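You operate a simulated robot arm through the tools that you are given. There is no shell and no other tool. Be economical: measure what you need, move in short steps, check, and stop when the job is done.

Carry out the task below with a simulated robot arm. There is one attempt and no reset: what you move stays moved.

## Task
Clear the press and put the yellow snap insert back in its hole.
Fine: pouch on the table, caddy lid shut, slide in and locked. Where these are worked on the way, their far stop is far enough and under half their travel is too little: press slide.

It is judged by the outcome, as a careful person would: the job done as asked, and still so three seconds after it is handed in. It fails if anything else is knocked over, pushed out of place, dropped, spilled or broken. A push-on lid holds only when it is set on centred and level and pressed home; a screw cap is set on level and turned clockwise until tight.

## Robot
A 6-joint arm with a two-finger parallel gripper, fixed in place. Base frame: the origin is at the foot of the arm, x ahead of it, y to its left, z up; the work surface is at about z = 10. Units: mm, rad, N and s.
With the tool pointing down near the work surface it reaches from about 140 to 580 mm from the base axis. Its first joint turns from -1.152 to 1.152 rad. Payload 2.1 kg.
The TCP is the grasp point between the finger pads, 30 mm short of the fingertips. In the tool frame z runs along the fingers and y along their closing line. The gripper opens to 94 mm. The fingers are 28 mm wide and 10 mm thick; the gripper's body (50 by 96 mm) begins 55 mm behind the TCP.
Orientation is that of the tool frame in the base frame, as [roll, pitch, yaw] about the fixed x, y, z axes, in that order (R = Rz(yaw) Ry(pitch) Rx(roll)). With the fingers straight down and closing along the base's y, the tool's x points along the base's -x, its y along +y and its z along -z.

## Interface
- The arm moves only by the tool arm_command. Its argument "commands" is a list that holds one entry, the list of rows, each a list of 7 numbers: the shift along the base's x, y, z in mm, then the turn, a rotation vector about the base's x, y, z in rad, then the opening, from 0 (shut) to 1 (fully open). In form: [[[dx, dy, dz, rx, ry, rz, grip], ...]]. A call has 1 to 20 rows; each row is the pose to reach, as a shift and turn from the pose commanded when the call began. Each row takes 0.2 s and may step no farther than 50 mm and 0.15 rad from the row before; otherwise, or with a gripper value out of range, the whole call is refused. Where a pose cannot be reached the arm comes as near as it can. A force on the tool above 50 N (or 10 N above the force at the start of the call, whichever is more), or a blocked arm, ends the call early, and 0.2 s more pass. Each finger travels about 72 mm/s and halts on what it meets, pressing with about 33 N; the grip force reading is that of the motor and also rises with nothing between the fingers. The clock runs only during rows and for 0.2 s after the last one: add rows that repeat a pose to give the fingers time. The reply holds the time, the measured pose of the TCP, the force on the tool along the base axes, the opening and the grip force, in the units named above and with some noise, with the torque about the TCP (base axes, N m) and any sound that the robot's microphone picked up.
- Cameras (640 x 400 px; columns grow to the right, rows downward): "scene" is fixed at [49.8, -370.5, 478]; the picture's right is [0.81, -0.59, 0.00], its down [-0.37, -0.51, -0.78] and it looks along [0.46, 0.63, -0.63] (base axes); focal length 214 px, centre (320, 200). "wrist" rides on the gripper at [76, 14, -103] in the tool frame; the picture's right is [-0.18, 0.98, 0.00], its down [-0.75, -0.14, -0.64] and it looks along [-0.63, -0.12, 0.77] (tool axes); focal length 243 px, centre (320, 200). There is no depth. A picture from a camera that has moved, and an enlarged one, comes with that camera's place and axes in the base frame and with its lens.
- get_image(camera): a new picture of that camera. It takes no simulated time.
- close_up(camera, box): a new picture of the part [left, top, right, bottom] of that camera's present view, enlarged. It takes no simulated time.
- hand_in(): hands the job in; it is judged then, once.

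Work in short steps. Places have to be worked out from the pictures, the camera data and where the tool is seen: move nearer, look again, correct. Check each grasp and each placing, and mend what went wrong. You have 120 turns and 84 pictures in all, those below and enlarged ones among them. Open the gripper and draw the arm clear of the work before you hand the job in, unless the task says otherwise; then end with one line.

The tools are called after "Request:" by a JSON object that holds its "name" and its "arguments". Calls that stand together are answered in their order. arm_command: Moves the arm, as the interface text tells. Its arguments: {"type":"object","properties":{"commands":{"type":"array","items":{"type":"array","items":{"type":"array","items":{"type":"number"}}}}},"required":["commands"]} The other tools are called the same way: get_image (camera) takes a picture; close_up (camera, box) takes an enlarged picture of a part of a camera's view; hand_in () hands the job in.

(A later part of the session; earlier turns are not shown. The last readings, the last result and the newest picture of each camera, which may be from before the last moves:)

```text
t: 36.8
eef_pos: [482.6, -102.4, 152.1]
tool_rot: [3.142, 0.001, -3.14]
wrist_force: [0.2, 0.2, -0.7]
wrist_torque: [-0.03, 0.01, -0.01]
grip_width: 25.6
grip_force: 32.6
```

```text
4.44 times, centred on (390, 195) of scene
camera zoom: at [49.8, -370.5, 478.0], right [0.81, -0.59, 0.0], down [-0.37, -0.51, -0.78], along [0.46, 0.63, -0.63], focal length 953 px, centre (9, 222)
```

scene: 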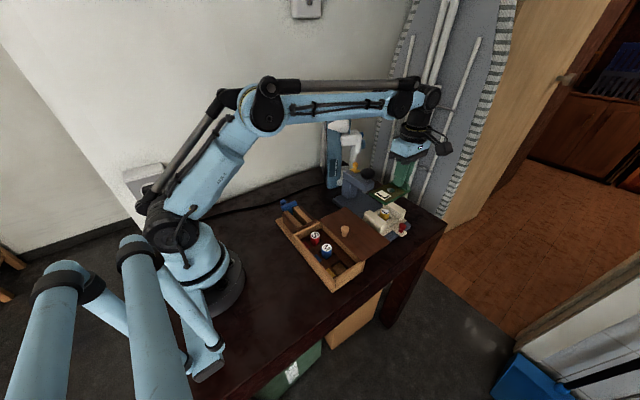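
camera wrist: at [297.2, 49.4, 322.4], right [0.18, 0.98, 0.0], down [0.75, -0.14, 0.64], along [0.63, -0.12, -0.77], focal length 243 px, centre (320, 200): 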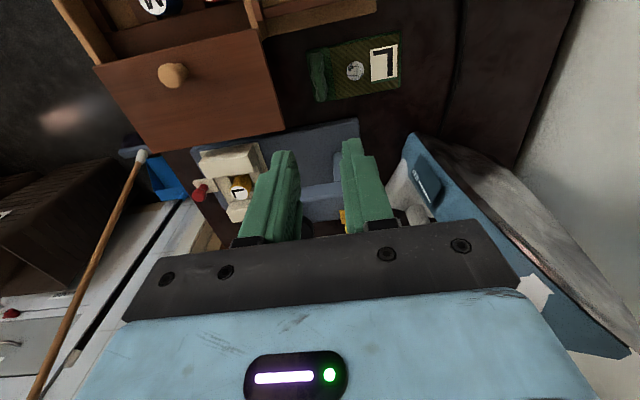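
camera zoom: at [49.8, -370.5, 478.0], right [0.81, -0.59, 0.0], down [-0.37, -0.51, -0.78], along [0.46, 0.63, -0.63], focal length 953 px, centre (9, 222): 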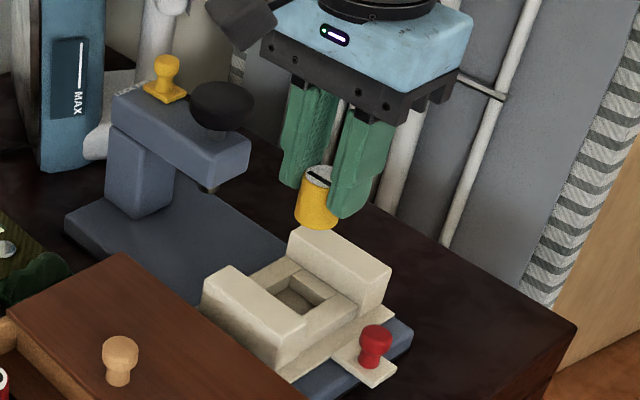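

The insert is held upright. Carrying it above the yellow hole with the gripper turned 90°.

Request:
{"name": "arm_command", "arguments": {"commands": [[[-18, -4, 10, 0, 0, 0.13, 0.1], [-36, -8, 10, 0, 0, 0.26, 0.1], [-54, -12, 10, 0, 0, 0.39, 0.1], [-72, -16, 10, 0, 0, 0.52, 0.1], [-90, -20, 10, 0, 0, 0.65, 0.1], [-108, -24, 10, 0, 0, 0.78, 0.1], [-126, -28, 10, 0, 0, 0.91, 0.1], [-144, -32, 10, 0, 0, 1.04, 0.1], [-162, -36, 10, 0, 0, 1.17, 0.1], [-180, -40, 10, 0, 0, 1.3, 0.1], [-198, -44, 10, 0, 0, 1.43, 0.1], [-213, -48, 0, 0, 0, 1.571, 0.1], [-213, -48, -20, 0, 0, 1.571, 0.1], [-213, -48, -20, 0, 0, 1.571, 0.1]]]}}

Request:
{"name": "get_image", "arguments": {"camera": "wrist"}}

Request:
{"name": "close_up", "arguments": {"camera": "scene", "box": [280, 190, 370, 300]}}

```text
t: 39.8
eef_pos: [269.7, -149.9, 129.2]
tool_rot: [3.141, 0.001, -1.57]
wrist_force: [0.2, -0.7, -0.9]
wrist_torque: [-0.03, -0.01, -0.01]
grip_width: 25.5
grip_force: 33.1
```

```text
43 pictures are left
camera wrist: at [255.3, -226.2, 231.3], right [-0.98, 0.18, 0.0], down [0.14, 0.75, 0.64], along [0.12, 0.63, -0.77], focal length 243 px, centre (320, 200)
```

wrist: 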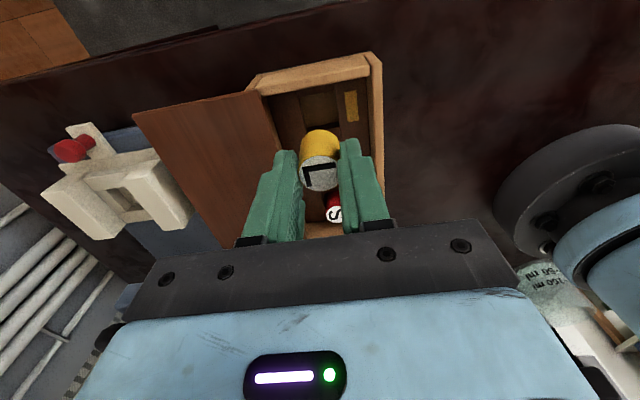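

```text
3.64 times, centred on (325, 245) of scene
camera zoom: at [49.8, -370.5, 478.0], right [0.81, -0.59, 0.0], down [-0.37, -0.51, -0.78], along [0.46, 0.63, -0.63], focal length 780 px, centre (302, 36)
```

zoom: 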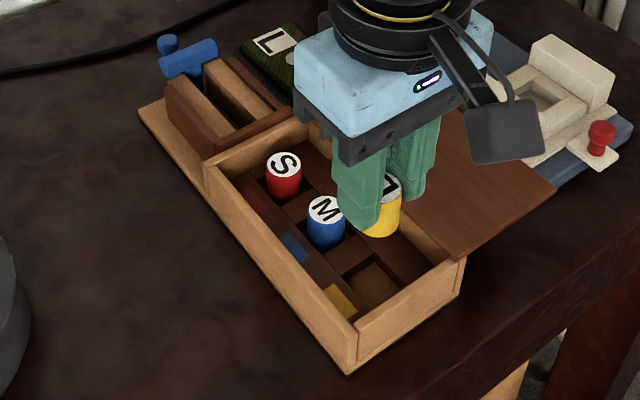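

A close-up to check alignment with the hole.

Request:
{"name": "close_up", "arguments": {"camera": "wrist", "box": [250, 50, 400, 190]}}

```text
2.86 times, centred on (325, 120) of wrist
camera zoom: at [255.3, -226.2, 231.3], right [-0.98, 0.18, 0.0], down [0.14, 0.75, 0.64], along [0.12, 0.63, -0.77], focal length 693 px, centre (306, 429)
```

zoom: 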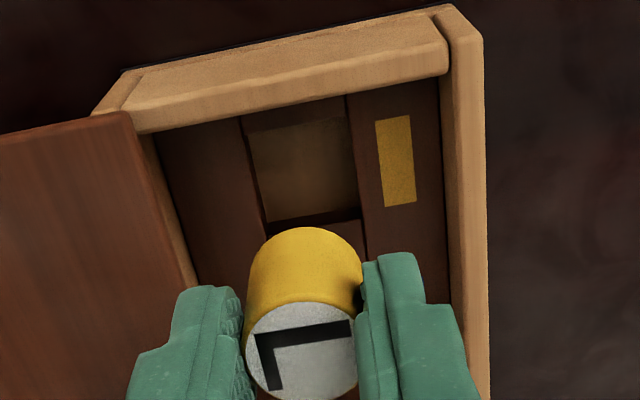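

Hole centre works out at (269.7, -151.4); the insert is at about (270, -150.5). I shift 1 mm in -y and descend carefully.

Request:
{"name": "arm_command", "arguments": {"commands": [[[0, -1, -20, 0, 0, 0, 0.1], [0, -1, -40, 0, 0, 0, 0.1], [0, -1, -55, 0, 0, 0, 0.1], [0, -1, -60, 0, 0, 0, 0.1], [0, -1, -60, 0, 0, 0, 0.1]]]}}

Request:
{"name": "close_up", "arguments": {"camera": "wrist", "box": [250, 50, 400, 190]}}

Request:
{"name": "close_up", "arguments": {"camera": "scene", "box": [300, 220, 360, 290]}}

```text
t: 41.0
eef_pos: [270.9, -151.3, 69.3]
tool_rot: [-3.14, -0.001, -1.571]
wrist_force: [0.4, 0.5, -0.2]
wrist_torque: [0.0, 0.01, 0.0]
grip_width: 25.3
grip_force: 32.7
```

```text
2.86 times, centred on (325, 120) of wrist
camera zoom: at [256.6, -227.6, 171.1], right [-0.98, 0.18, 0.0], down [0.14, 0.75, 0.64], along [0.12, 0.63, -0.77], focal length 693 px, centre (306, 429)
```

zoom: 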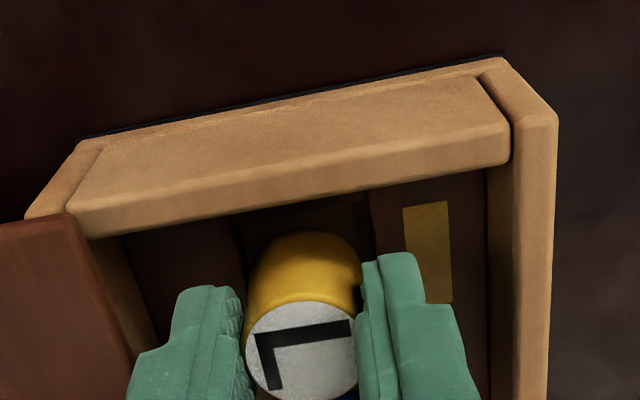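

```text
5.71 times, centred on (330, 255) of scene
camera zoom: at [49.8, -370.5, 478.0], right [0.81, -0.59, 0.0], down [-0.37, -0.51, -0.78], along [0.46, 0.63, -0.63], focal length 1226 px, centre (263, -114)
```

zoom: 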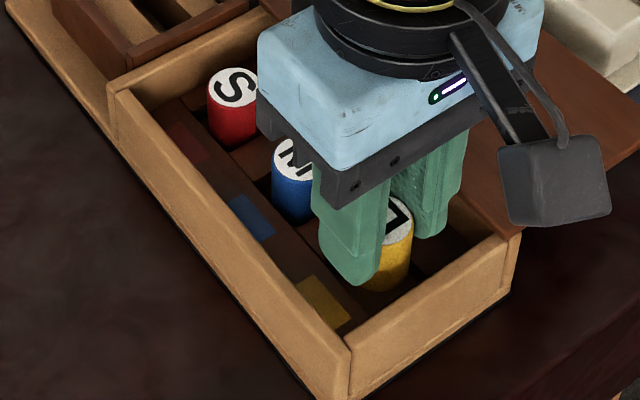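

Looks aligned. Lowering slowly with force watch.

Request:
{"name": "arm_command", "arguments": {"commands": [[[-0.5, 0, -3, 0, 0, 0, 0.1], [-0.5, 0, -6, 0, 0, 0, 0.1], [-0.5, 0, -8, 0, 0, 0, 0.1], [-0.5, 0, -8, 0, 0, 0, 0.1]]]}}

Request:
{"name": "close_up", "arguments": {"camera": "wrist", "box": [250, 70, 400, 210]}}

```text
t: 42.0
eef_pos: [269.9, -151.4, 61.0]
tool_rot: [-3.14, -0.001, -1.568]
wrist_force: [0.8, 0.7, -0.1]
wrist_torque: [0.02, -0.03, -0.03]
grip_width: 25.6
grip_force: 33.6
```

```text
2.86 times, centred on (325, 140) of wrist
camera zoom: at [255.8, -227.9, 163.2], right [-0.98, 0.18, 0.0], down [0.14, 0.75, 0.64], along [0.12, 0.63, -0.77], focal length 693 px, centre (306, 371)
```

zoom: 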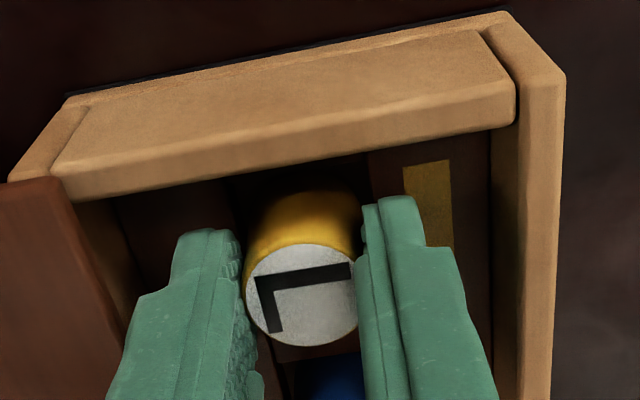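

No contact yet. Continuing down.

Request:
{"name": "arm_command", "arguments": {"commands": [[[0, 0, -2, 0, 0, 0, 0.1], [0, 0, -4, 0, 0, 0, 0.1], [0, 0, -6, 0, 0, 0, 0.1], [0, 0, -6, 0, 0, 0, 0.1]]]}}

Request:
{"name": "close_up", "arguments": {"camera": "scene", "box": [300, 220, 360, 290]}}

```text
t: 43.0
eef_pos: [270.6, -150.4, 55.4]
tool_rot: [3.141, 0.0, -1.572]
wrist_force: [-0.2, -2.7, 12.7]
wrist_torque: [-0.07, 0.03, 0.0]
grip_width: 25.3
grip_force: 32.8
```

```text
5.71 times, centred on (330, 255) of scene
camera zoom: at [49.8, -370.5, 478.0], right [0.81, -0.59, 0.0], down [-0.37, -0.51, -0.78], along [0.46, 0.63, -0.63], focal length 1226 px, centre (263, -114)
```

zoom: 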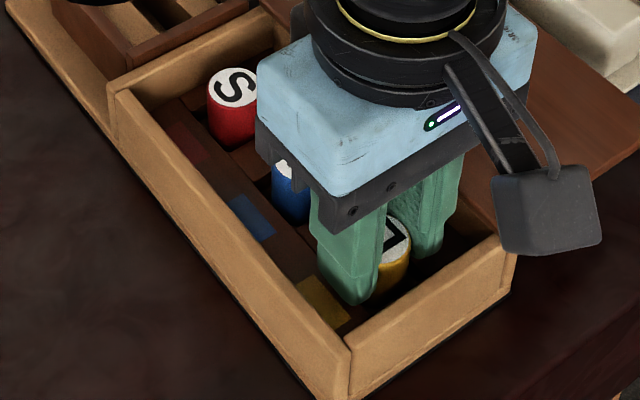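

Contact of 13 N near the expected seated height. I ease off, release slightly and rise to inspect.

Request:
{"name": "arm_command", "arguments": {"commands": [[[0, 0, 1, 0, 0, 0, 0.1], [0, 0, 1, 0, 0, 0, 0.38], [0, 0, 1, 0, 0, 0, 0.38], [0, 0, 15, 0, 0, 0, 0.38], [0, 0, 50, 0, 0, 0, 0.38], [0, 0, 90, 0, 0, 0, 0.38], [0, 0, 130, 0, 0, 0, 0.38], [0, 0, 130, 0, 0, 0, 0.38]]]}}

Request:
{"name": "close_up", "arguments": {"camera": "scene", "box": [290, 210, 360, 290]}}

Request:
{"name": "close_up", "arguments": {"camera": "wrist", "box": [240, 40, 420, 220]}}

```text
t: 44.8
eef_pos: [270.1, -152.4, 186.2]
tool_rot: [3.14, 0.001, -1.571]
wrist_force: [0.5, -0.7, -0.2]
wrist_torque: [0.01, 0.01, 0.03]
grip_width: 35.6
grip_force: 0.0
```

```text
5.00 times, centred on (325, 250) of scene
camera zoom: at [49.8, -370.5, 478.0], right [0.81, -0.59, 0.0], down [-0.37, -0.51, -0.78], along [0.46, 0.63, -0.63], focal length 1072 px, centre (295, -50)
```

zoom: 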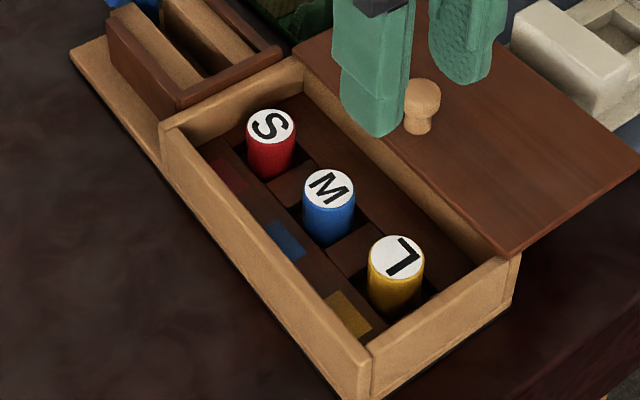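

```text
2.22 times, centred on (330, 130) of wrist
camera zoom: at [255.0, -228.4, 287.9], right [-0.98, 0.18, 0.0], down [0.14, 0.75, 0.64], along [0.12, 0.63, -0.77], focal length 539 px, centre (298, 356)
```

zoom: 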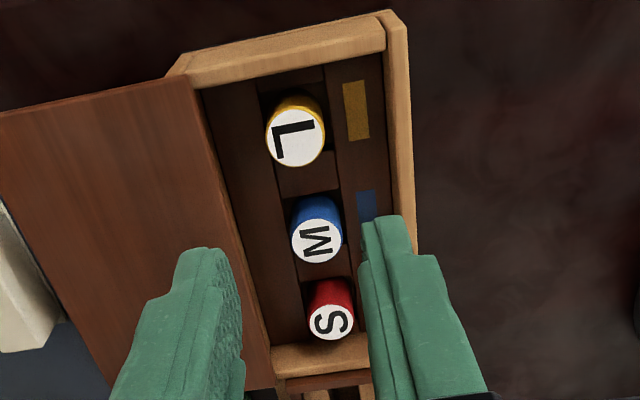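

L is in its hole and upright, maybe 1–2 mm higher than M. I press it gently from above with closed fingers to be sure it is home.

Request:
{"name": "arm_command", "arguments": {"commands": [[[0, 0, -40, 0, 0, 0, 0], [0, 0, -80, 0, 0, 0, 0], [0, 0, -105, 0, 0, 0, 0], [0, 0, -112, 0, 0, 0, 0], [0, 0, -115, 0, 0, 0, 0], [0, 0, -117, 0, 0, 0, 0], [0, 0, -117, 0, 0, 0, 0]]]}}

```text
t: 46.1
eef_pos: [271.8, -150.1, 72.4]
tool_rot: [3.137, 0.002, -1.571]
wrist_force: [-0.7, 1.9, 24.3]
wrist_torque: [0.06, 0.07, 0.01]
grip_width: 0.0
grip_force: 33.1
stopped in row 6: the force on the tool passed its limit (the readings are from after the stop); the commanded pose is now the measured one
```

Firm contact with the top at z≈42. I'll gauge M's top the same way for comparison.

Request:
{"name": "arm_command", "arguments": {"commands": [[[0, 0, 15, 0, 0, 0, 0], [0, 27, 20, 0, 0, 0, 0], [0, 53, 20, 0, 0, 0, 0], [0, 53, 6, 0, 0, 0, 0], [0, 53, 3, 0, 0, 0, 0], [0, 53, 3, 0, 0, 0, 0]]]}}

```text
t: 47.5
eef_pos: [271.1, -98.8, 74.6]
tool_rot: [3.141, 0.003, -1.57]
wrist_force: [1.0, 0.1, 0.6]
wrist_torque: [-0.02, 0.01, 0.02]
grip_width: 0.0
grip_force: 32.3
```

Request:
{"name": "arm_command", "arguments": {"commands": [[[0, 0, -1, 0, 0, 0, 0], [0, 0, -2, 0, 0, 0, 0], [0, 0, -3, 0, 0, 0, 0], [0, 0, -4, 0, 0, 0, 0], [0, 0, -4, 0, 0, 0, 0]]]}}

```text
t: 48.5
eef_pos: [272.4, -98.1, 72.0]
tool_rot: [3.137, 0.004, -1.571]
wrist_force: [-2.4, 1.4, 24.8]
wrist_torque: [0.08, 0.09, -0.01]
grip_width: 0.0
grip_force: 33.4
stopped in row 4: the force on the tool passed its limit (the readings are from after the stop); the commanded pose is now the measured one
```

M's top reads the same height, so L is fully home. Next the lid: its knob is near (326, -99). I rise and move above it for a look.

Request:
{"name": "arm_command", "arguments": {"commands": [[[0, 0, 30, 0, 0, 0, 0], [0, 0, 70, 0, 0, 0, 0.3], [27, 0, 90, 0, 0, 0, 0.5], [54, 0, 70, 0, 0, 0, 0.5], [54, 0, 70, 0, 0, 0, 0.5]]]}}

Request:
{"name": "close_up", "arguments": {"camera": "wrist", "box": [220, 60, 420, 220]}}

Request:
{"name": "close_up", "arguments": {"camera": "scene", "box": [290, 190, 380, 290]}}

```text
t: 49.7
eef_pos: [325.7, -95.9, 141.7]
tool_rot: [3.138, 0.001, -1.57]
wrist_force: [-0.6, 0.3, -0.3]
wrist_torque: [0.0, -0.01, 0.02]
grip_width: 47.1
grip_force: 0.1
```

```text
2.50 times, centred on (320, 140) of wrist
camera zoom: at [311.2, -172.7, 242.7], right [-0.98, 0.18, 0.0], down [0.14, 0.75, 0.64], along [0.12, 0.63, -0.77], focal length 606 px, centre (320, 350)
```

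zoom: 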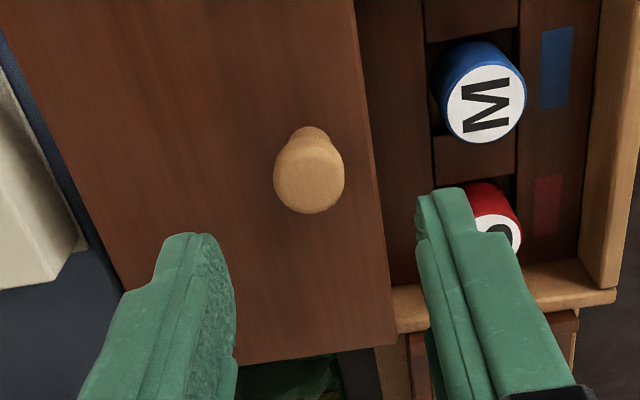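

```text
4.00 times, centred on (335, 240) of scene
camera zoom: at [49.8, -370.5, 478.0], right [0.81, -0.59, 0.0], down [-0.37, -0.51, -0.78], along [0.46, 0.63, -0.63], focal length 858 px, centre (260, 40)
```

zoom: 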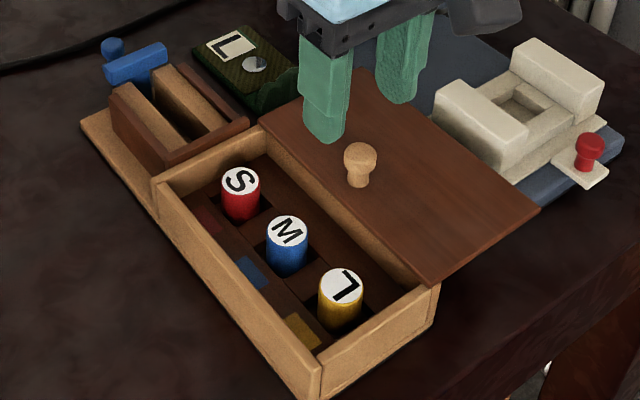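

Knob head centre at (329, -98, 72). Descending around it and closing.

Request:
{"name": "arm_command", "arguments": {"commands": [[[3.5, -2, -25, 0, 0, 0, 0.5], [3.5, -2, -45, 0, 0, 0, 0.5], [3.5, -2, -53, 0, 0, 0, 0.5], [3.5, -2, -53, 0, 0, 0, 0.2], [3.5, -2, -53, 0, 0, 0, 0], [3.5, -2, -53, 0, 0, 0, 0]]]}}

Request:
{"name": "close_up", "arguments": {"camera": "scene", "box": [290, 190, 380, 290]}}

```text
t: 51.1
eef_pos: [328.9, -100.7, 87.3]
tool_rot: [3.139, 0.002, -1.57]
wrist_force: [-0.5, -1.8, -0.8]
wrist_torque: [0.01, -0.17, 0.02]
grip_width: 19.6
grip_force: 32.5
```

```text
4.00 times, centred on (335, 240) of scene
camera zoom: at [49.9, -370.5, 478.0], right [0.81, -0.59, 0.0], down [-0.37, -0.51, -0.78], along [0.46, 0.63, -0.63], focal length 858 px, centre (260, 40)
```

zoom: 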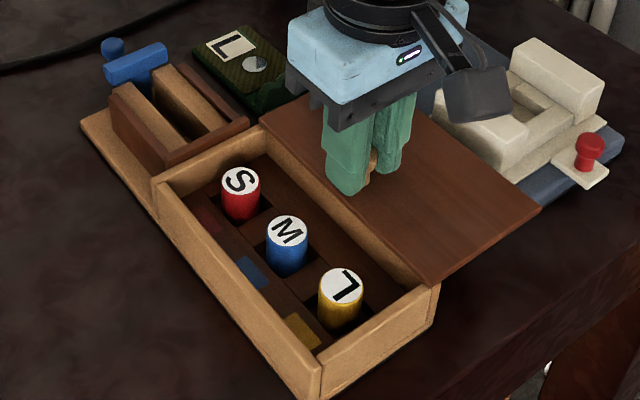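

Knob gripped (19.6 mm). Sliding the lid toward -x in small steps.

Request:
{"name": "arm_command", "arguments": {"commands": [[[-5, 0, 0, 0, 0, 0, 0], [-10, 0, 0, 0, 0, 0, 0], [-15, 0, 0, 0, 0, 0, 0], [-20, 0, 0, 0, 0, 0, 0], [-20, 0, 0, 0, 0, 0, 0]]]}}

Request:
{"name": "close_up", "arguments": {"camera": "scene", "box": [290, 190, 380, 290]}}

```text
t: 52.3
eef_pos: [310.3, -100.5, 88.8]
tool_rot: [3.139, 0.0, -1.568]
wrist_force: [1.0, -11.9, 18.7]
wrist_torque: [-0.1, -0.13, -0.05]
grip_width: 19.7
grip_force: 32.7
```

```text
4.00 times, centred on (335, 240) of scene
camera zoom: at [49.8, -370.5, 478.0], right [0.81, -0.59, 0.0], down [-0.37, -0.51, -0.78], along [0.46, 0.63, -0.63], focal length 858 px, centre (260, 40)
```

zoom: 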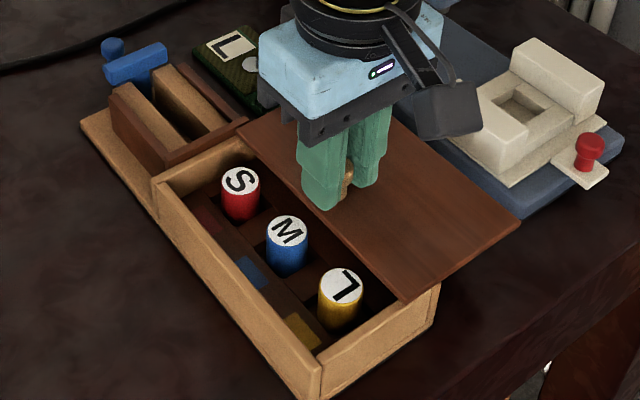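

The lid slides. There is side force, so I follow it by raising 2 mm and shifting 1 mm in -y while continuing.

Request:
{"name": "arm_command", "arguments": {"commands": [[[0, -1, 2, 0, 0, 0, 0], [-5, -1, 2, 0, 0, 0, 0], [-10, -1, 2, 0, 0, 0, 0], [-15, -1, 2, 0, 0, 0, 0], [-20, -1, 2, 0, 0, 0, 0], [-25, -1, 2, 0, 0, 0, 0]]]}}

Request:
{"name": "close_up", "arguments": {"camera": "scene", "box": [290, 190, 380, 290]}}

```text
t: 53.7
eef_pos: [286.5, -100.6, 89.7]
tool_rot: [3.139, 0.001, -1.571]
wrist_force: [0.7, -0.9, 0.5]
wrist_torque: [-0.56, -0.29, -0.24]
grip_width: 19.5
grip_force: 32.6
```

```text
4.00 times, centred on (335, 240) of scene
camera zoom: at [49.9, -370.5, 478.0], right [0.81, -0.59, 0.0], down [-0.37, -0.51, -0.78], along [0.46, 0.63, -0.63], focal length 858 px, centre (260, 40)
```

zoom: 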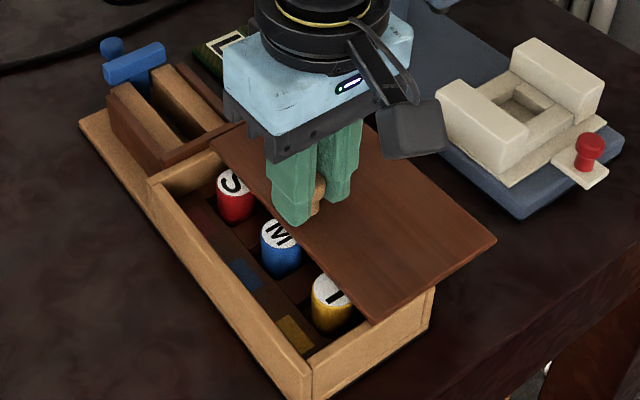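

The caddy body seems to have shifted a few mm in that stroke. I release the knob to relieve stress and compare.

Request:
{"name": "arm_command", "arguments": {"commands": [[[0, 0, 0, 0, 0, 0, 0.35], [0, 0, 0, 0, 0, 0, 0.35], [0, 0, 0, 0, 0, 0, 0.35]]]}}

Request:
{"name": "close_up", "arguments": {"camera": "scene", "box": [290, 190, 380, 290]}}

Request:
{"name": "close_up", "arguments": {"camera": "wrist", "box": [160, 0, 480, 220]}}

```text
t: 54.5
eef_pos: [286.1, -98.5, 90.0]
tool_rot: [3.137, 0.002, -1.573]
wrist_force: [0.7, 0.9, 0.2]
wrist_torque: [0.0, -0.04, 0.03]
grip_width: 33.0
grip_force: 0.1
```

```text
4.00 times, centred on (335, 240) of scene
camera zoom: at [49.8, -370.5, 478.0], right [0.81, -0.59, 0.0], down [-0.37, -0.51, -0.78], along [0.46, 0.63, -0.63], focal length 858 px, centre (260, 40)
```

zoom: 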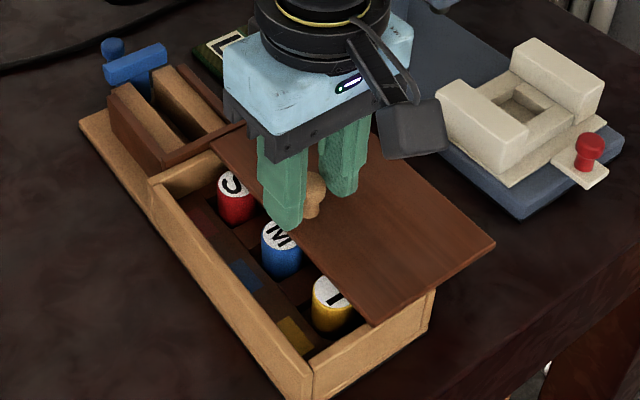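

```text
1.82 times, centred on (320, 110) of wrist
camera zoom: at [271.3, -177.5, 191.9], right [-0.98, 0.18, 0.0], down [0.14, 0.75, 0.64], along [0.12, 0.63, -0.77], focal length 441 px, centre (320, 364)
```

zoom: 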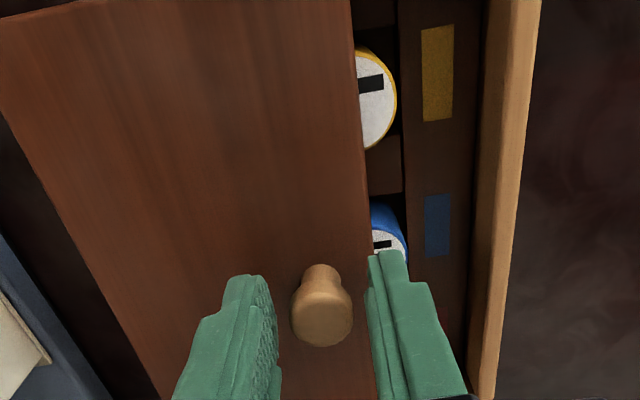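

The caddy shifted about 4 mm; to avoid vertical and side forces I now push the knob with a loosely caged finger instead of gripping it.

Request:
{"name": "arm_command", "arguments": {"commands": [[[0, 0, -2, 0, 0, 0, 0.26], [-4, 0, -3, 0, 0, 0, 0.26], [-8, 0, -3, 0, 0, 0, 0.26], [-12, 0, -3, 0, 0, 0, 0.26], [-16, 0, -3, 0, 0, 0, 0.26], [-20, 0, -3, 0, 0, 0, 0.26]]]}}

Request:
{"name": "close_up", "arguments": {"camera": "scene", "box": [290, 190, 380, 290]}}

```text
t: 55.9
eef_pos: [265.0, -100.6, 86.3]
tool_rot: [3.139, 0.004, -1.571]
wrist_force: [0.6, 0.4, -0.1]
wrist_torque: [0.0, -0.03, 0.0]
grip_width: 25.0
grip_force: 0.1
```

```text
4.00 times, centred on (335, 240) of scene
camera zoom: at [49.8, -370.5, 478.0], right [0.81, -0.59, 0.0], down [-0.37, -0.51, -0.78], along [0.46, 0.63, -0.63], focal length 858 px, centre (260, 40)
```

zoom: 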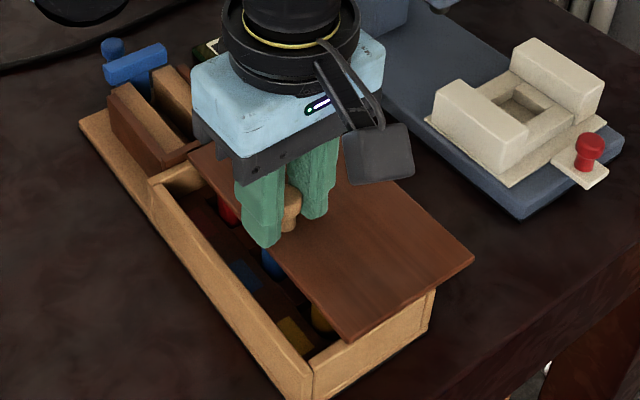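

The lid slides smoothly with no caddy motion. Continuing.

Request:
{"name": "arm_command", "arguments": {"commands": [[[-4, 0, 0, 0, 0, 0, 0.26], [-8, 0, 0, 0, 0, 0, 0.26], [-12, 0, 0, 0, 0, 0, 0.26], [-16, 0, 0, 0, 0, 0, 0.26], [-20, 0, 0, 0, 0, 0, 0.26]]]}}

Request:
{"name": "close_up", "arguments": {"camera": "scene", "box": [290, 190, 380, 290]}}

```text
t: 57.1
eef_pos: [243.7, -100.4, 88.4]
tool_rot: [3.137, 0.001, -1.569]
wrist_force: [0.7, -0.5, 0.0]
wrist_torque: [-0.02, -0.02, -0.06]
grip_width: 25.1
grip_force: 0.4
```

```text
4.00 times, centred on (335, 240) of scene
camera zoom: at [49.8, -370.5, 478.0], right [0.81, -0.59, 0.0], down [-0.37, -0.51, -0.78], along [0.46, 0.63, -0.63], focal length 858 px, centre (260, 40)
```

zoom: 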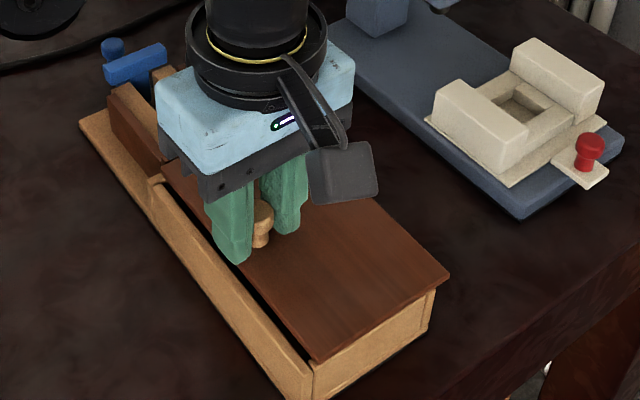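

Roughly 8 mm gap remains. Pushing gently to the stop.

Request:
{"name": "arm_command", "arguments": {"commands": [[[-2, 0, 0, 0, 0, 0, 0.26], [-4, 0, 0, 0, 0, 0, 0.26], [-6, 0, 0, 0, 0, 0, 0.26], [-7, 0, 0, 0, 0, 0, 0.26], [-8, 0, 0, 0, 0, 0, 0.26]]]}}

Request:
{"name": "close_up", "arguments": {"camera": "scene", "box": [290, 190, 380, 290]}}

```text
t: 58.3
eef_pos: [235.6, -101.1, 88.4]
tool_rot: [3.139, 0.003, -1.571]
wrist_force: [1.2, 0.2, 0.7]
wrist_torque: [0.05, -0.05, -0.01]
grip_width: 25.0
grip_force: 0.6
```

```text
4.00 times, centred on (335, 240) of scene
camera zoom: at [49.8, -370.5, 478.0], right [0.81, -0.59, 0.0], down [-0.37, -0.51, -0.78], along [0.46, 0.63, -0.63], focal length 858 px, centre (260, 40)
```

zoom: 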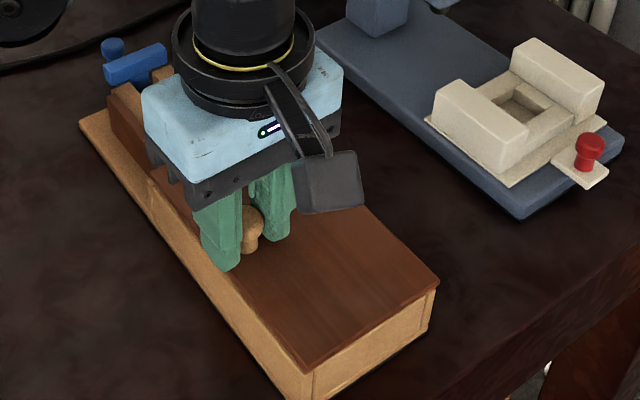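

Almost shut. A few more 1 mm steps until resistance.

Request:
{"name": "arm_command", "arguments": {"commands": [[[-1, 0, 0, 0, 0, 0, 0.26], [-2, 0, 0, 0, 0, 0, 0.26], [-3, 0, 0, 0, 0, 0, 0.26], [-4, 0, 0, 0, 0, 0, 0.26], [-4, 0, 0, 0, 0, 0, 0.26]]]}}

Request:
{"name": "close_up", "arguments": {"camera": "scene", "box": [290, 190, 380, 290]}}

```text
t: 59.5
eef_pos: [232.3, -100.7, 87.8]
tool_rot: [3.139, 0.002, -1.57]
wrist_force: [4.3, -2.0, -2.7]
wrist_torque: [-0.04, -0.06, -0.06]
grip_width: 27.1
grip_force: 2.7
```

```text
4.00 times, centred on (335, 240) of scene
camera zoom: at [49.8, -370.5, 478.0], right [0.81, -0.59, 0.0], down [-0.37, -0.51, -0.78], along [0.46, 0.63, -0.63], focal length 858 px, centre (260, 40)
```

zoom: 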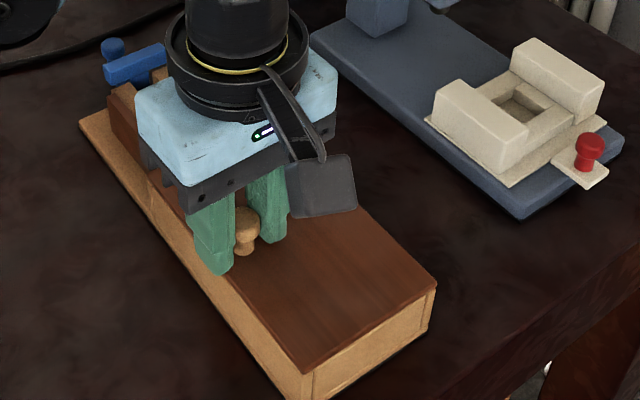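

Lid has reached its stop with the caddy staying put. I release, rise, and check it.

Request:
{"name": "arm_command", "arguments": {"commands": [[[2, 0, 0, 0, 0, 0, 0.35], [2, 0, 10, 0, 0, 0, 0.35], [2, 0, 50, 0, 0, 0, 0.35], [2, 0, 90, 0, 0, 0, 0.35], [40, 0, 120, 0, 0, 0, 0.2], [85, -10, 120, 0, 0, 0, 0.1], [130, -20, 120, 0, 0, 0, 0], [130, -20, 120, 0, 0, 0, 0]]]}}

Request:
{"name": "close_up", "arguments": {"camera": "scene", "box": [270, 180, 380, 290]}}

Request:
{"name": "get_image", "arguments": {"camera": "wrist"}}

```text
t: 61.3
eef_pos: [361.6, -120.6, 206.3]
tool_rot: [3.14, 0.002, -1.571]
wrist_force: [0.7, 0.1, 0.2]
wrist_torque: [-0.04, -0.02, 0.01]
grip_width: 0.0
grip_force: 33.0
```

```text
3.64 times, centred on (325, 235) of scene
camera zoom: at [49.9, -370.5, 478.0], right [0.81, -0.59, 0.0], down [-0.37, -0.51, -0.78], along [0.46, 0.63, -0.63], focal length 780 px, centre (302, 73)
```

zoom: 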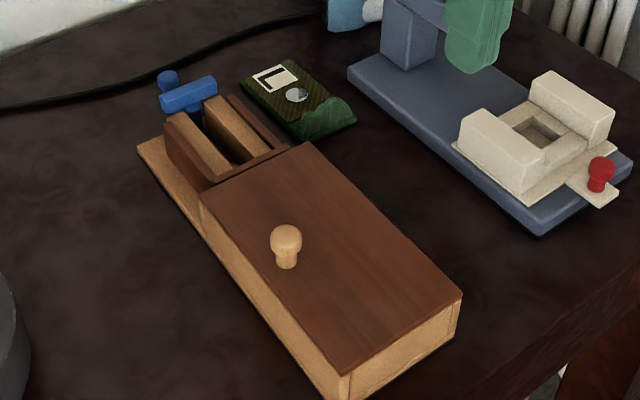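

```text
22 pictures are left
camera wrist: at [347.3, -197.5, 308.2], right [-0.98, 0.18, 0.0], down [0.14, 0.75, 0.64], along [0.12, 0.63, -0.77], focal length 243 px, centre (320, 200)
```

wrist: 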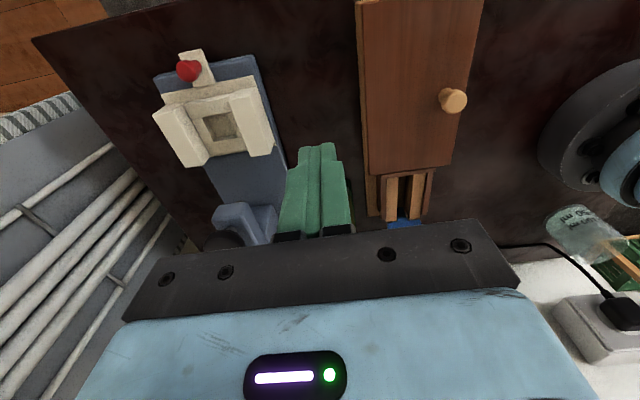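

Lid is shut. Now I bring closed fingers in front of the red knob (it is near y = -168) to push the slide back in.

Request:
{"name": "arm_command", "arguments": {"commands": [[[40, -30, 0, 0, 0, 0, 0], [80, -55, 0, 0, 0, 0, 0], [123, -82, 0, 0, 0, 0, 0], [123, -82, -45, 0, 0, 0, 0], [123, -82, -90, 0, 0, 0, 0], [123, -82, -125, 0, 0, 0, 0], [123, -82, -142, 0, 0, 0, 0], [123, -82, -142, 0, 0, 0, 0]]]}}

Request:
{"name": "close_up", "arguments": {"camera": "scene", "box": [350, 150, 440, 250]}}

```text
refused: row 3 steps farther than a row can; nothing moved
```

```text
4.00 times, centred on (395, 200) of scene
camera zoom: at [49.9, -370.5, 478.0], right [0.81, -0.59, 0.0], down [-0.37, -0.51, -0.78], along [0.46, 0.63, -0.63], focal length 858 px, centre (20, 200)
```

zoom: 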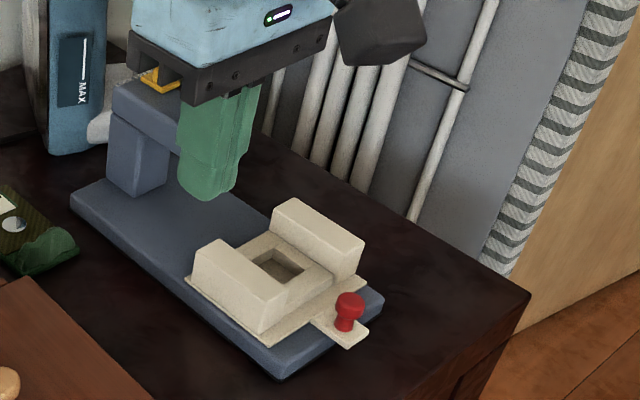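

The row step was too large; repeating with smaller steps.

Request:
{"name": "arm_command", "arguments": {"commands": [[[31, -21, 0, 0, 0, 0, 0], [62, -42, 0, 0, 0, 0, 0], [93, -63, 0, 0, 0, 0, 0], [123, -82, 0, 0, 0, 0, 0], [123, -82, -45, 0, 0, 0, 0], [123, -82, -90, 0, 0, 0, 0], [123, -82, -125, 0, 0, 0, 0], [123, -82, -142, 0, 0, 0, 0], [123, -82, -142, 0, 0, 0, 0]]]}}

Request:
{"name": "close_up", "arguments": {"camera": "scene", "box": [350, 150, 440, 250]}}

```text
t: 63.3
eef_pos: [485.3, -200.1, 65.0]
tool_rot: [3.138, 0.002, -1.571]
wrist_force: [-0.2, 0.6, -0.3]
wrist_torque: [0.0, -0.02, -0.03]
grip_width: 0.0
grip_force: 32.9
```

```text
4.00 times, centred on (395, 200) of scene
camera zoom: at [49.8, -370.5, 478.0], right [0.81, -0.59, 0.0], down [-0.37, -0.51, -0.78], along [0.46, 0.63, -0.63], focal length 858 px, centre (20, 200)
```

zoom: 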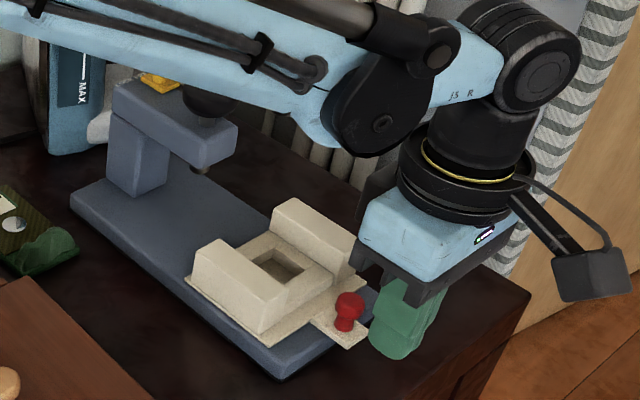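

Fingers are just in front of the knob. Pushing +y.

Request:
{"name": "arm_command", "arguments": {"commands": [[[0, 7, 0, 0, 0, 0, 0], [0, 14, 0, 0, 0, 0, 0], [0, 21, 0, 0, 0, 0, 0], [0, 28, 0, 0, 0, 0, 0], [0, 35, 0, 0, 0, 0, 0], [0, 42, 0, 0, 0, 0, 0], [0, 49, 0, 0, 0, 0, 0], [0, 56, 0, 0, 0, 0, 0], [0, 63, 0, 0, 0, 0, 0], [0, 70, 0, 0, 0, 0, 0], [0, 77, 0, 0, 0, 0, 0], [0, 84, 0, 0, 0, 0, 0]]]}}

Request:
{"name": "close_up", "arguments": {"camera": "scene", "box": [320, 140, 420, 240]}}

```text
t: 65.9
eef_pos: [485.1, -118.4, 64.0]
tool_rot: [3.138, 0.001, -1.57]
wrist_force: [0.4, -0.6, -0.5]
wrist_torque: [-0.05, -0.03, 0.03]
grip_width: 0.2
grip_force: 33.0
```

```text
4.00 times, centred on (370, 190) of scene
camera zoom: at [49.8, -370.5, 478.0], right [0.81, -0.59, 0.0], down [-0.37, -0.51, -0.78], along [0.46, 0.63, -0.63], focal length 858 px, centre (120, 240)
```

zoom: 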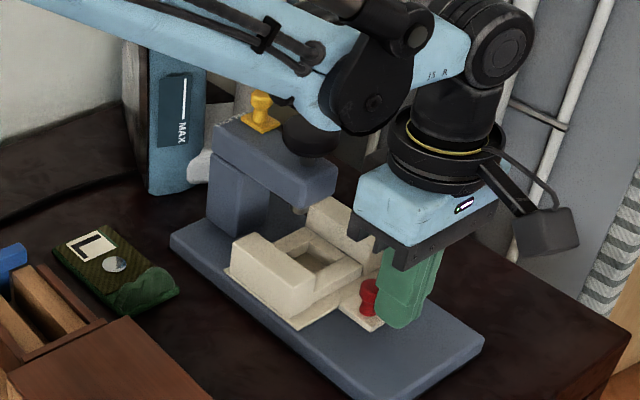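

Slide is moving in cleanly. Continuing in small steps to the stop.

Request:
{"name": "arm_command", "arguments": {"commands": [[[0, 4, 0, 0, 0, 0, 0], [0, 8, 0, 0, 0, 0, 0], [0, 12, 0, 0, 0, 0, 0], [0, 15, 0, 0, 0, 0, 0], [0, 18, 0, 0, 0, 0, 0], [0, 18, 0, 0, 0, 0, 0]]]}}

Request:
{"name": "close_up", "arguments": {"camera": "scene", "box": [320, 140, 420, 240]}}

```text
t: 67.3
eef_pos: [485.7, -100.5, 64.6]
tool_rot: [3.139, 0.0, -1.57]
wrist_force: [0.0, 0.1, -0.3]
wrist_torque: [-0.02, -0.02, 0.0]
grip_width: 0.1
grip_force: 32.9
```

```text
4.00 times, centred on (370, 190) of scene
camera zoom: at [49.8, -370.5, 478.0], right [0.81, -0.59, 0.0], down [-0.37, -0.51, -0.78], along [0.46, 0.63, -0.63], focal length 858 px, centre (120, 240)
```

zoom: 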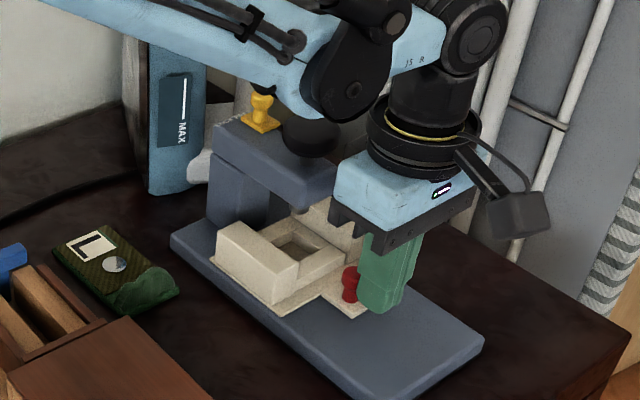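

No stop yet; continuing in 1 mm steps.

Request:
{"name": "arm_command", "arguments": {"commands": [[[0, 1.5, 0, 0, 0, 0, 0], [0, 3, 0, 0, 0, 0, 0], [0, 4.5, 0, 0, 0, 0, 0], [0, 6, 0, 0, 0, 0, 0], [0, 6, 0, 0, 0, 0, 0]]]}}

Request:
{"name": "close_up", "arguments": {"camera": "scene", "box": [320, 140, 420, 240]}}

```text
t: 68.5
eef_pos: [485.5, -95.1, 64.9]
tool_rot: [3.136, -0.002, -1.569]
wrist_force: [-2.0, -18.3, -2.7]
wrist_torque: [-0.35, -0.22, 0.01]
grip_width: 0.1
grip_force: 32.5
```

```text
4.00 times, centred on (370, 190) of scene
camera zoom: at [49.8, -370.5, 478.0], right [0.81, -0.59, 0.0], down [-0.37, -0.51, -0.78], along [0.46, 0.63, -0.63], focal length 858 px, centre (120, 240)
```

zoom: 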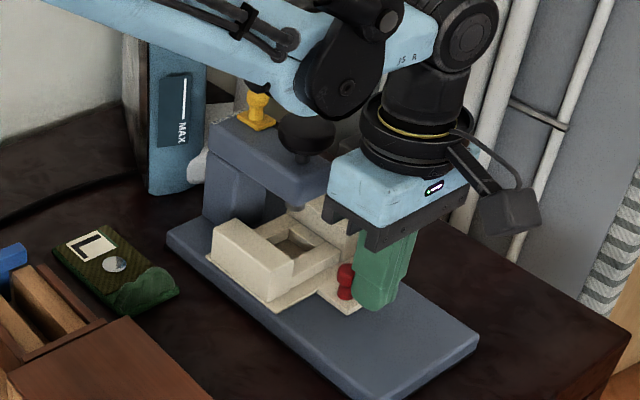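

The slide is at its inner stop (18 N). I back off, rise, and move toward the yellow lock knob, staying slightly on the -y side to keep off the tall appliance.

Request:
{"name": "arm_command", "arguments": {"commands": [[[0, -12, 0, 0, 0, 0, 0], [0, -20, 40, 0, 0, 0, 0.2], [0, -20, 85, 0, 0, 0, 0.4], [0, -20, 130, 0, 0, 0, 0.5], [0, -20, 165, 0, 0, 0, 0.5], [5, 20, 165, 0, 0, 0, 0.5], [10, 60, 165, 0, 0, 0, 0.5], [13, 90, 165, 0, 0, 0, 0.5], [13, 90, 165, 0, 0, 0, 0.5]]]}}

Request:
{"name": "get_image", "arguments": {"camera": "wrist"}}

Request:
{"name": "get_image", "arguments": {"camera": "scene"}}

```text
t: 70.5
eef_pos: [499.4, -4.1, 232.6]
tool_rot: [3.139, 0.003, -1.572]
wrist_force: [-0.4, 1.1, 0.9]
wrist_torque: [0.0, 0.0, -0.06]
grip_width: 46.7
grip_force: 0.0
```

```text
16 pictures are left
camera wrist: at [485.2, -82.0, 333.8], right [-0.98, 0.18, 0.0], down [0.14, 0.75, 0.64], along [0.12, 0.63, -0.77], focal length 243 px, centre (320, 200)
```

wrist: 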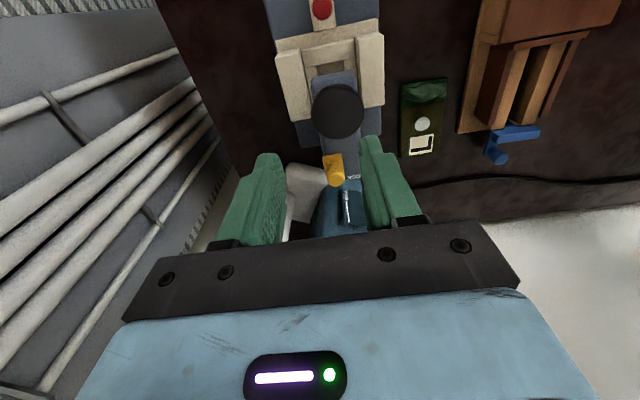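

```text
15 pictures are left
```

scene: 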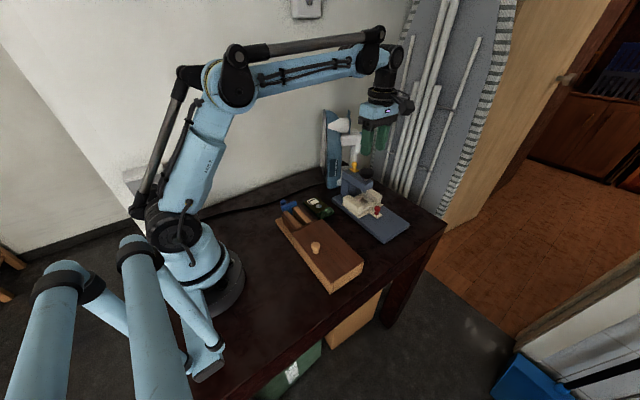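

Yellow knob at about (496.5, 49, 131); the appliance stays beyond y≈110. I move to TCP (497, 42) above the knob and look.

Request:
{"name": "arm_command", "arguments": {"commands": [[[-1, 23, 0, 0, 0, 0, 0.45], [-2, 46, 0, 0, 0, 0, 0.45], [-2, 46, -30, 0, 0, 0, 0.45], [-2, 46, -55, 0, 0, 0, 0.45], [-2, 46, -55, 0, 0, 0, 0.45]]]}}

Request:
{"name": "close_up", "arguments": {"camera": "wrist", "box": [240, 80, 420, 240]}}

Request:
{"name": "close_up", "arguments": {"camera": "scene", "box": [310, 100, 410, 220]}}

```text
t: 71.7
eef_pos: [495.0, 41.2, 172.3]
tool_rot: [3.138, 0.002, -1.571]
wrist_force: [0.1, -0.4, -0.2]
wrist_torque: [0.02, -0.03, 0.0]
grip_width: 42.2
grip_force: 0.2
```

```text
2.50 times, centred on (330, 160) of wrist
camera zoom: at [480.6, -35.6, 275.9], right [-0.98, 0.18, 0.0], down [0.14, 0.75, 0.64], along [0.12, 0.63, -0.77], focal length 606 px, centre (295, 300)
```

zoom: 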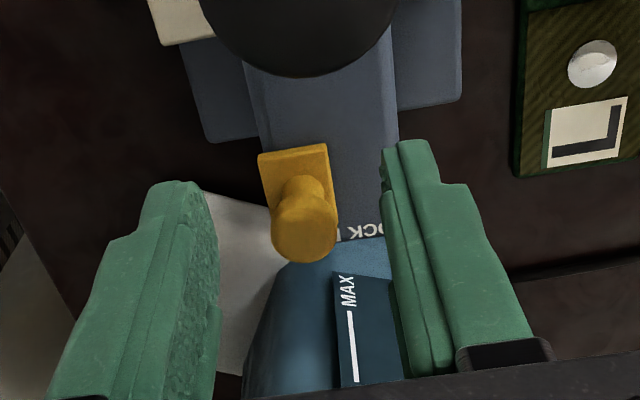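

```text
3.33 times, centred on (360, 160) of scene
camera zoom: at [49.8, -370.5, 478.0], right [0.81, -0.59, 0.0], down [-0.37, -0.51, -0.78], along [0.46, 0.63, -0.63], focal length 715 px, centre (187, 333)
```

zoom: 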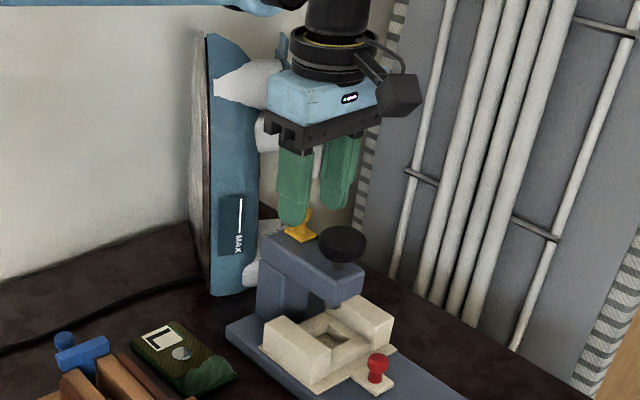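

Knob at (496, 50), head z up to ~140, pad z≈116. I descend around it, loosely caged, ready to push -x toward LOCK.

Request:
{"name": "arm_command", "arguments": {"commands": [[[1, 3, -10, 0, 0, 0, 0.45], [1, 3, -20, 0, 0, 0, 0.45], [1, 3, -20, 0, 0, 0, 0.3], [1, 3, -20, 0, 0, 0, 0.3]]]}}

Request:
{"name": "close_up", "arguments": {"camera": "wrist", "box": [240, 80, 420, 240]}}

```text
t: 72.7
eef_pos: [496.0, 44.2, 155.2]
tool_rot: [3.139, 0.0, -1.573]
wrist_force: [-0.3, 0.7, 0.1]
wrist_torque: [-0.01, 0.02, 0.03]
grip_width: 28.3
grip_force: 0.1
```

```text
2.50 times, centred on (330, 160) of wrist
camera zoom: at [481.4, -32.8, 257.0], right [-0.98, 0.18, 0.0], down [0.14, 0.75, 0.64], along [0.12, 0.63, -0.77], focal length 606 px, centre (295, 300)
```

zoom: 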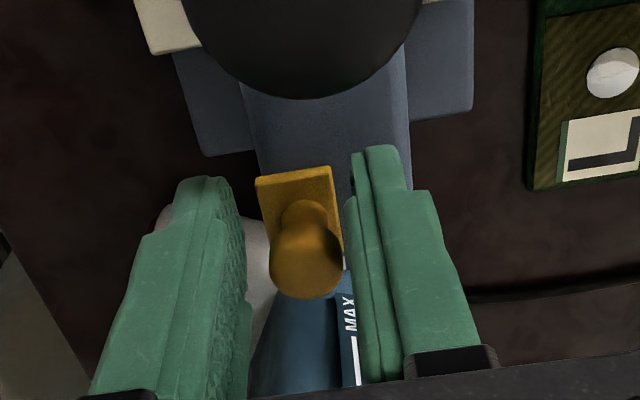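

Knob caged. Pushing -x in 3 mm steps.

Request:
{"name": "arm_command", "arguments": {"commands": [[[-3, 0, 0, 0, 0, 0, 0.3], [-6, 0, 0, 0, 0, 0, 0.3], [-9, 0, 0, 0, 0, 0, 0.3], [-12, 0, 0, 0, 0, 0, 0.3], [-15, 0, 0, 0, 0, 0, 0.3], [-18, 0, 0, 0, 0, 0, 0.3]]]}}

Request:
{"name": "close_up", "arguments": {"camera": "scene", "box": [320, 140, 420, 240]}}

```text
t: 74.1
eef_pos: [478.6, 43.8, 155.1]
tool_rot: [3.138, 0.003, -1.571]
wrist_force: [1.4, 0.6, -0.4]
wrist_torque: [0.03, -0.01, 0.0]
grip_width: 29.2
grip_force: 0.8
```

```text
4.00 times, centred on (370, 190) of scene
camera zoom: at [49.8, -370.5, 478.0], right [0.81, -0.59, 0.0], down [-0.37, -0.51, -0.78], along [0.46, 0.63, -0.63], focal length 858 px, centre (120, 240)
```

zoom: 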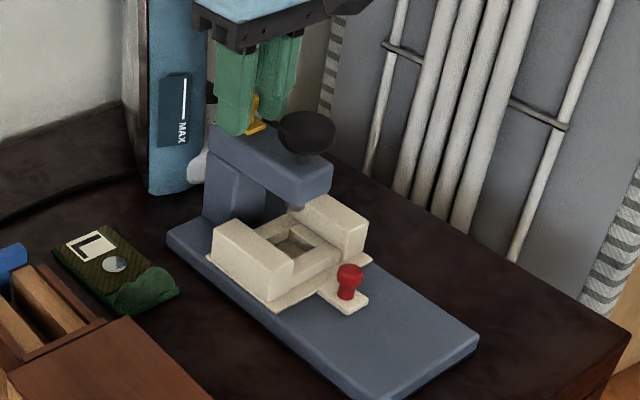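

The knob is moving with little force. Continuing to the stop.

Request:
{"name": "arm_command", "arguments": {"commands": [[[-3, 0, 0, 0, 0, 0, 0.3], [-6, 0, 0, 0, 0, 0, 0.3], [-8, 0, 0, 0, 0, 0, 0.3], [-10, 0, 0, 0, 0, 0, 0.3], [-10, 0, 0, 0, 0, 0, 0.3]]]}}

Request:
{"name": "close_up", "arguments": {"camera": "wrist", "box": [240, 80, 420, 240]}}

```text
t: 75.3
eef_pos: [469.4, 44.7, 155.8]
tool_rot: [3.138, 0.002, -1.572]
wrist_force: [1.0, -0.1, 0.6]
wrist_torque: [0.0, -0.03, -0.03]
grip_width: 29.1
grip_force: 0.3
```

```text
2.50 times, centred on (330, 160) of wrist
camera zoom: at [455.0, -32.3, 256.9], right [-0.98, 0.18, 0.0], down [0.14, 0.75, 0.64], along [0.12, 0.63, -0.77], focal length 606 px, centre (295, 300)
```

zoom: 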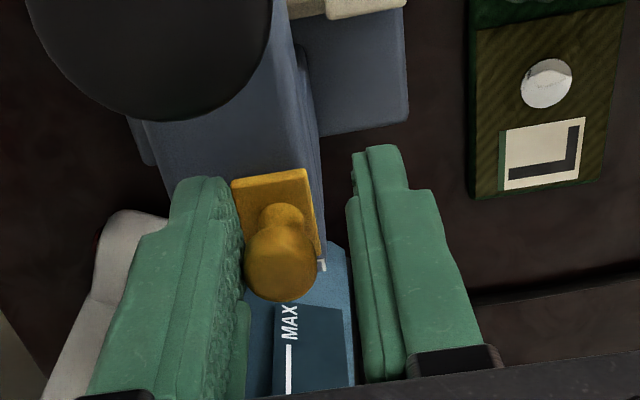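

No stop yet; a few more millimetres.

Request:
{"name": "arm_command", "arguments": {"commands": [[[-2, 0, 0, 0, 0, 0, 0.3], [-4, 0, 0, 0, 0, 0, 0.3], [-5, 0, 0, 0, 0, 0, 0.3], [-6, 0, 0, 0, 0, 0, 0.3], [-6, 0, 0, 0, 0, 0, 0.3]]]}}

Request:
{"name": "close_up", "arguments": {"camera": "wrist", "box": [240, 80, 420, 240]}}

```text
t: 76.5
eef_pos: [462.8, 44.4, 154.8]
tool_rot: [3.14, 0.001, -1.57]
wrist_force: [11.3, 1.9, 4.7]
wrist_torque: [0.1, -0.28, -0.08]
grip_width: 35.0
grip_force: 6.3
```

```text
2.50 times, centred on (330, 160) of wrist
camera zoom: at [449.2, -32.7, 256.6], right [-0.98, 0.18, 0.0], down [0.14, 0.75, 0.64], along [0.12, 0.63, -0.77], focal length 606 px, centre (295, 300)
```

zoom: 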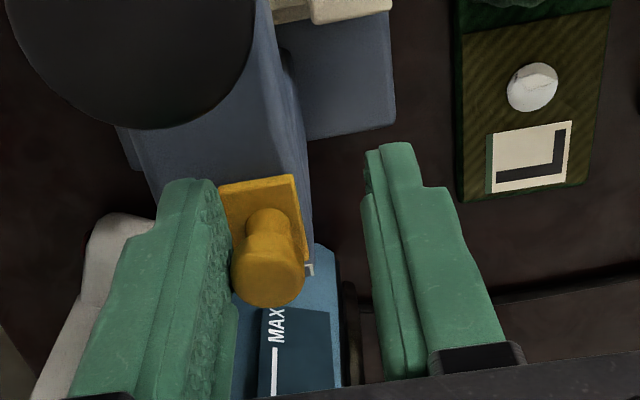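

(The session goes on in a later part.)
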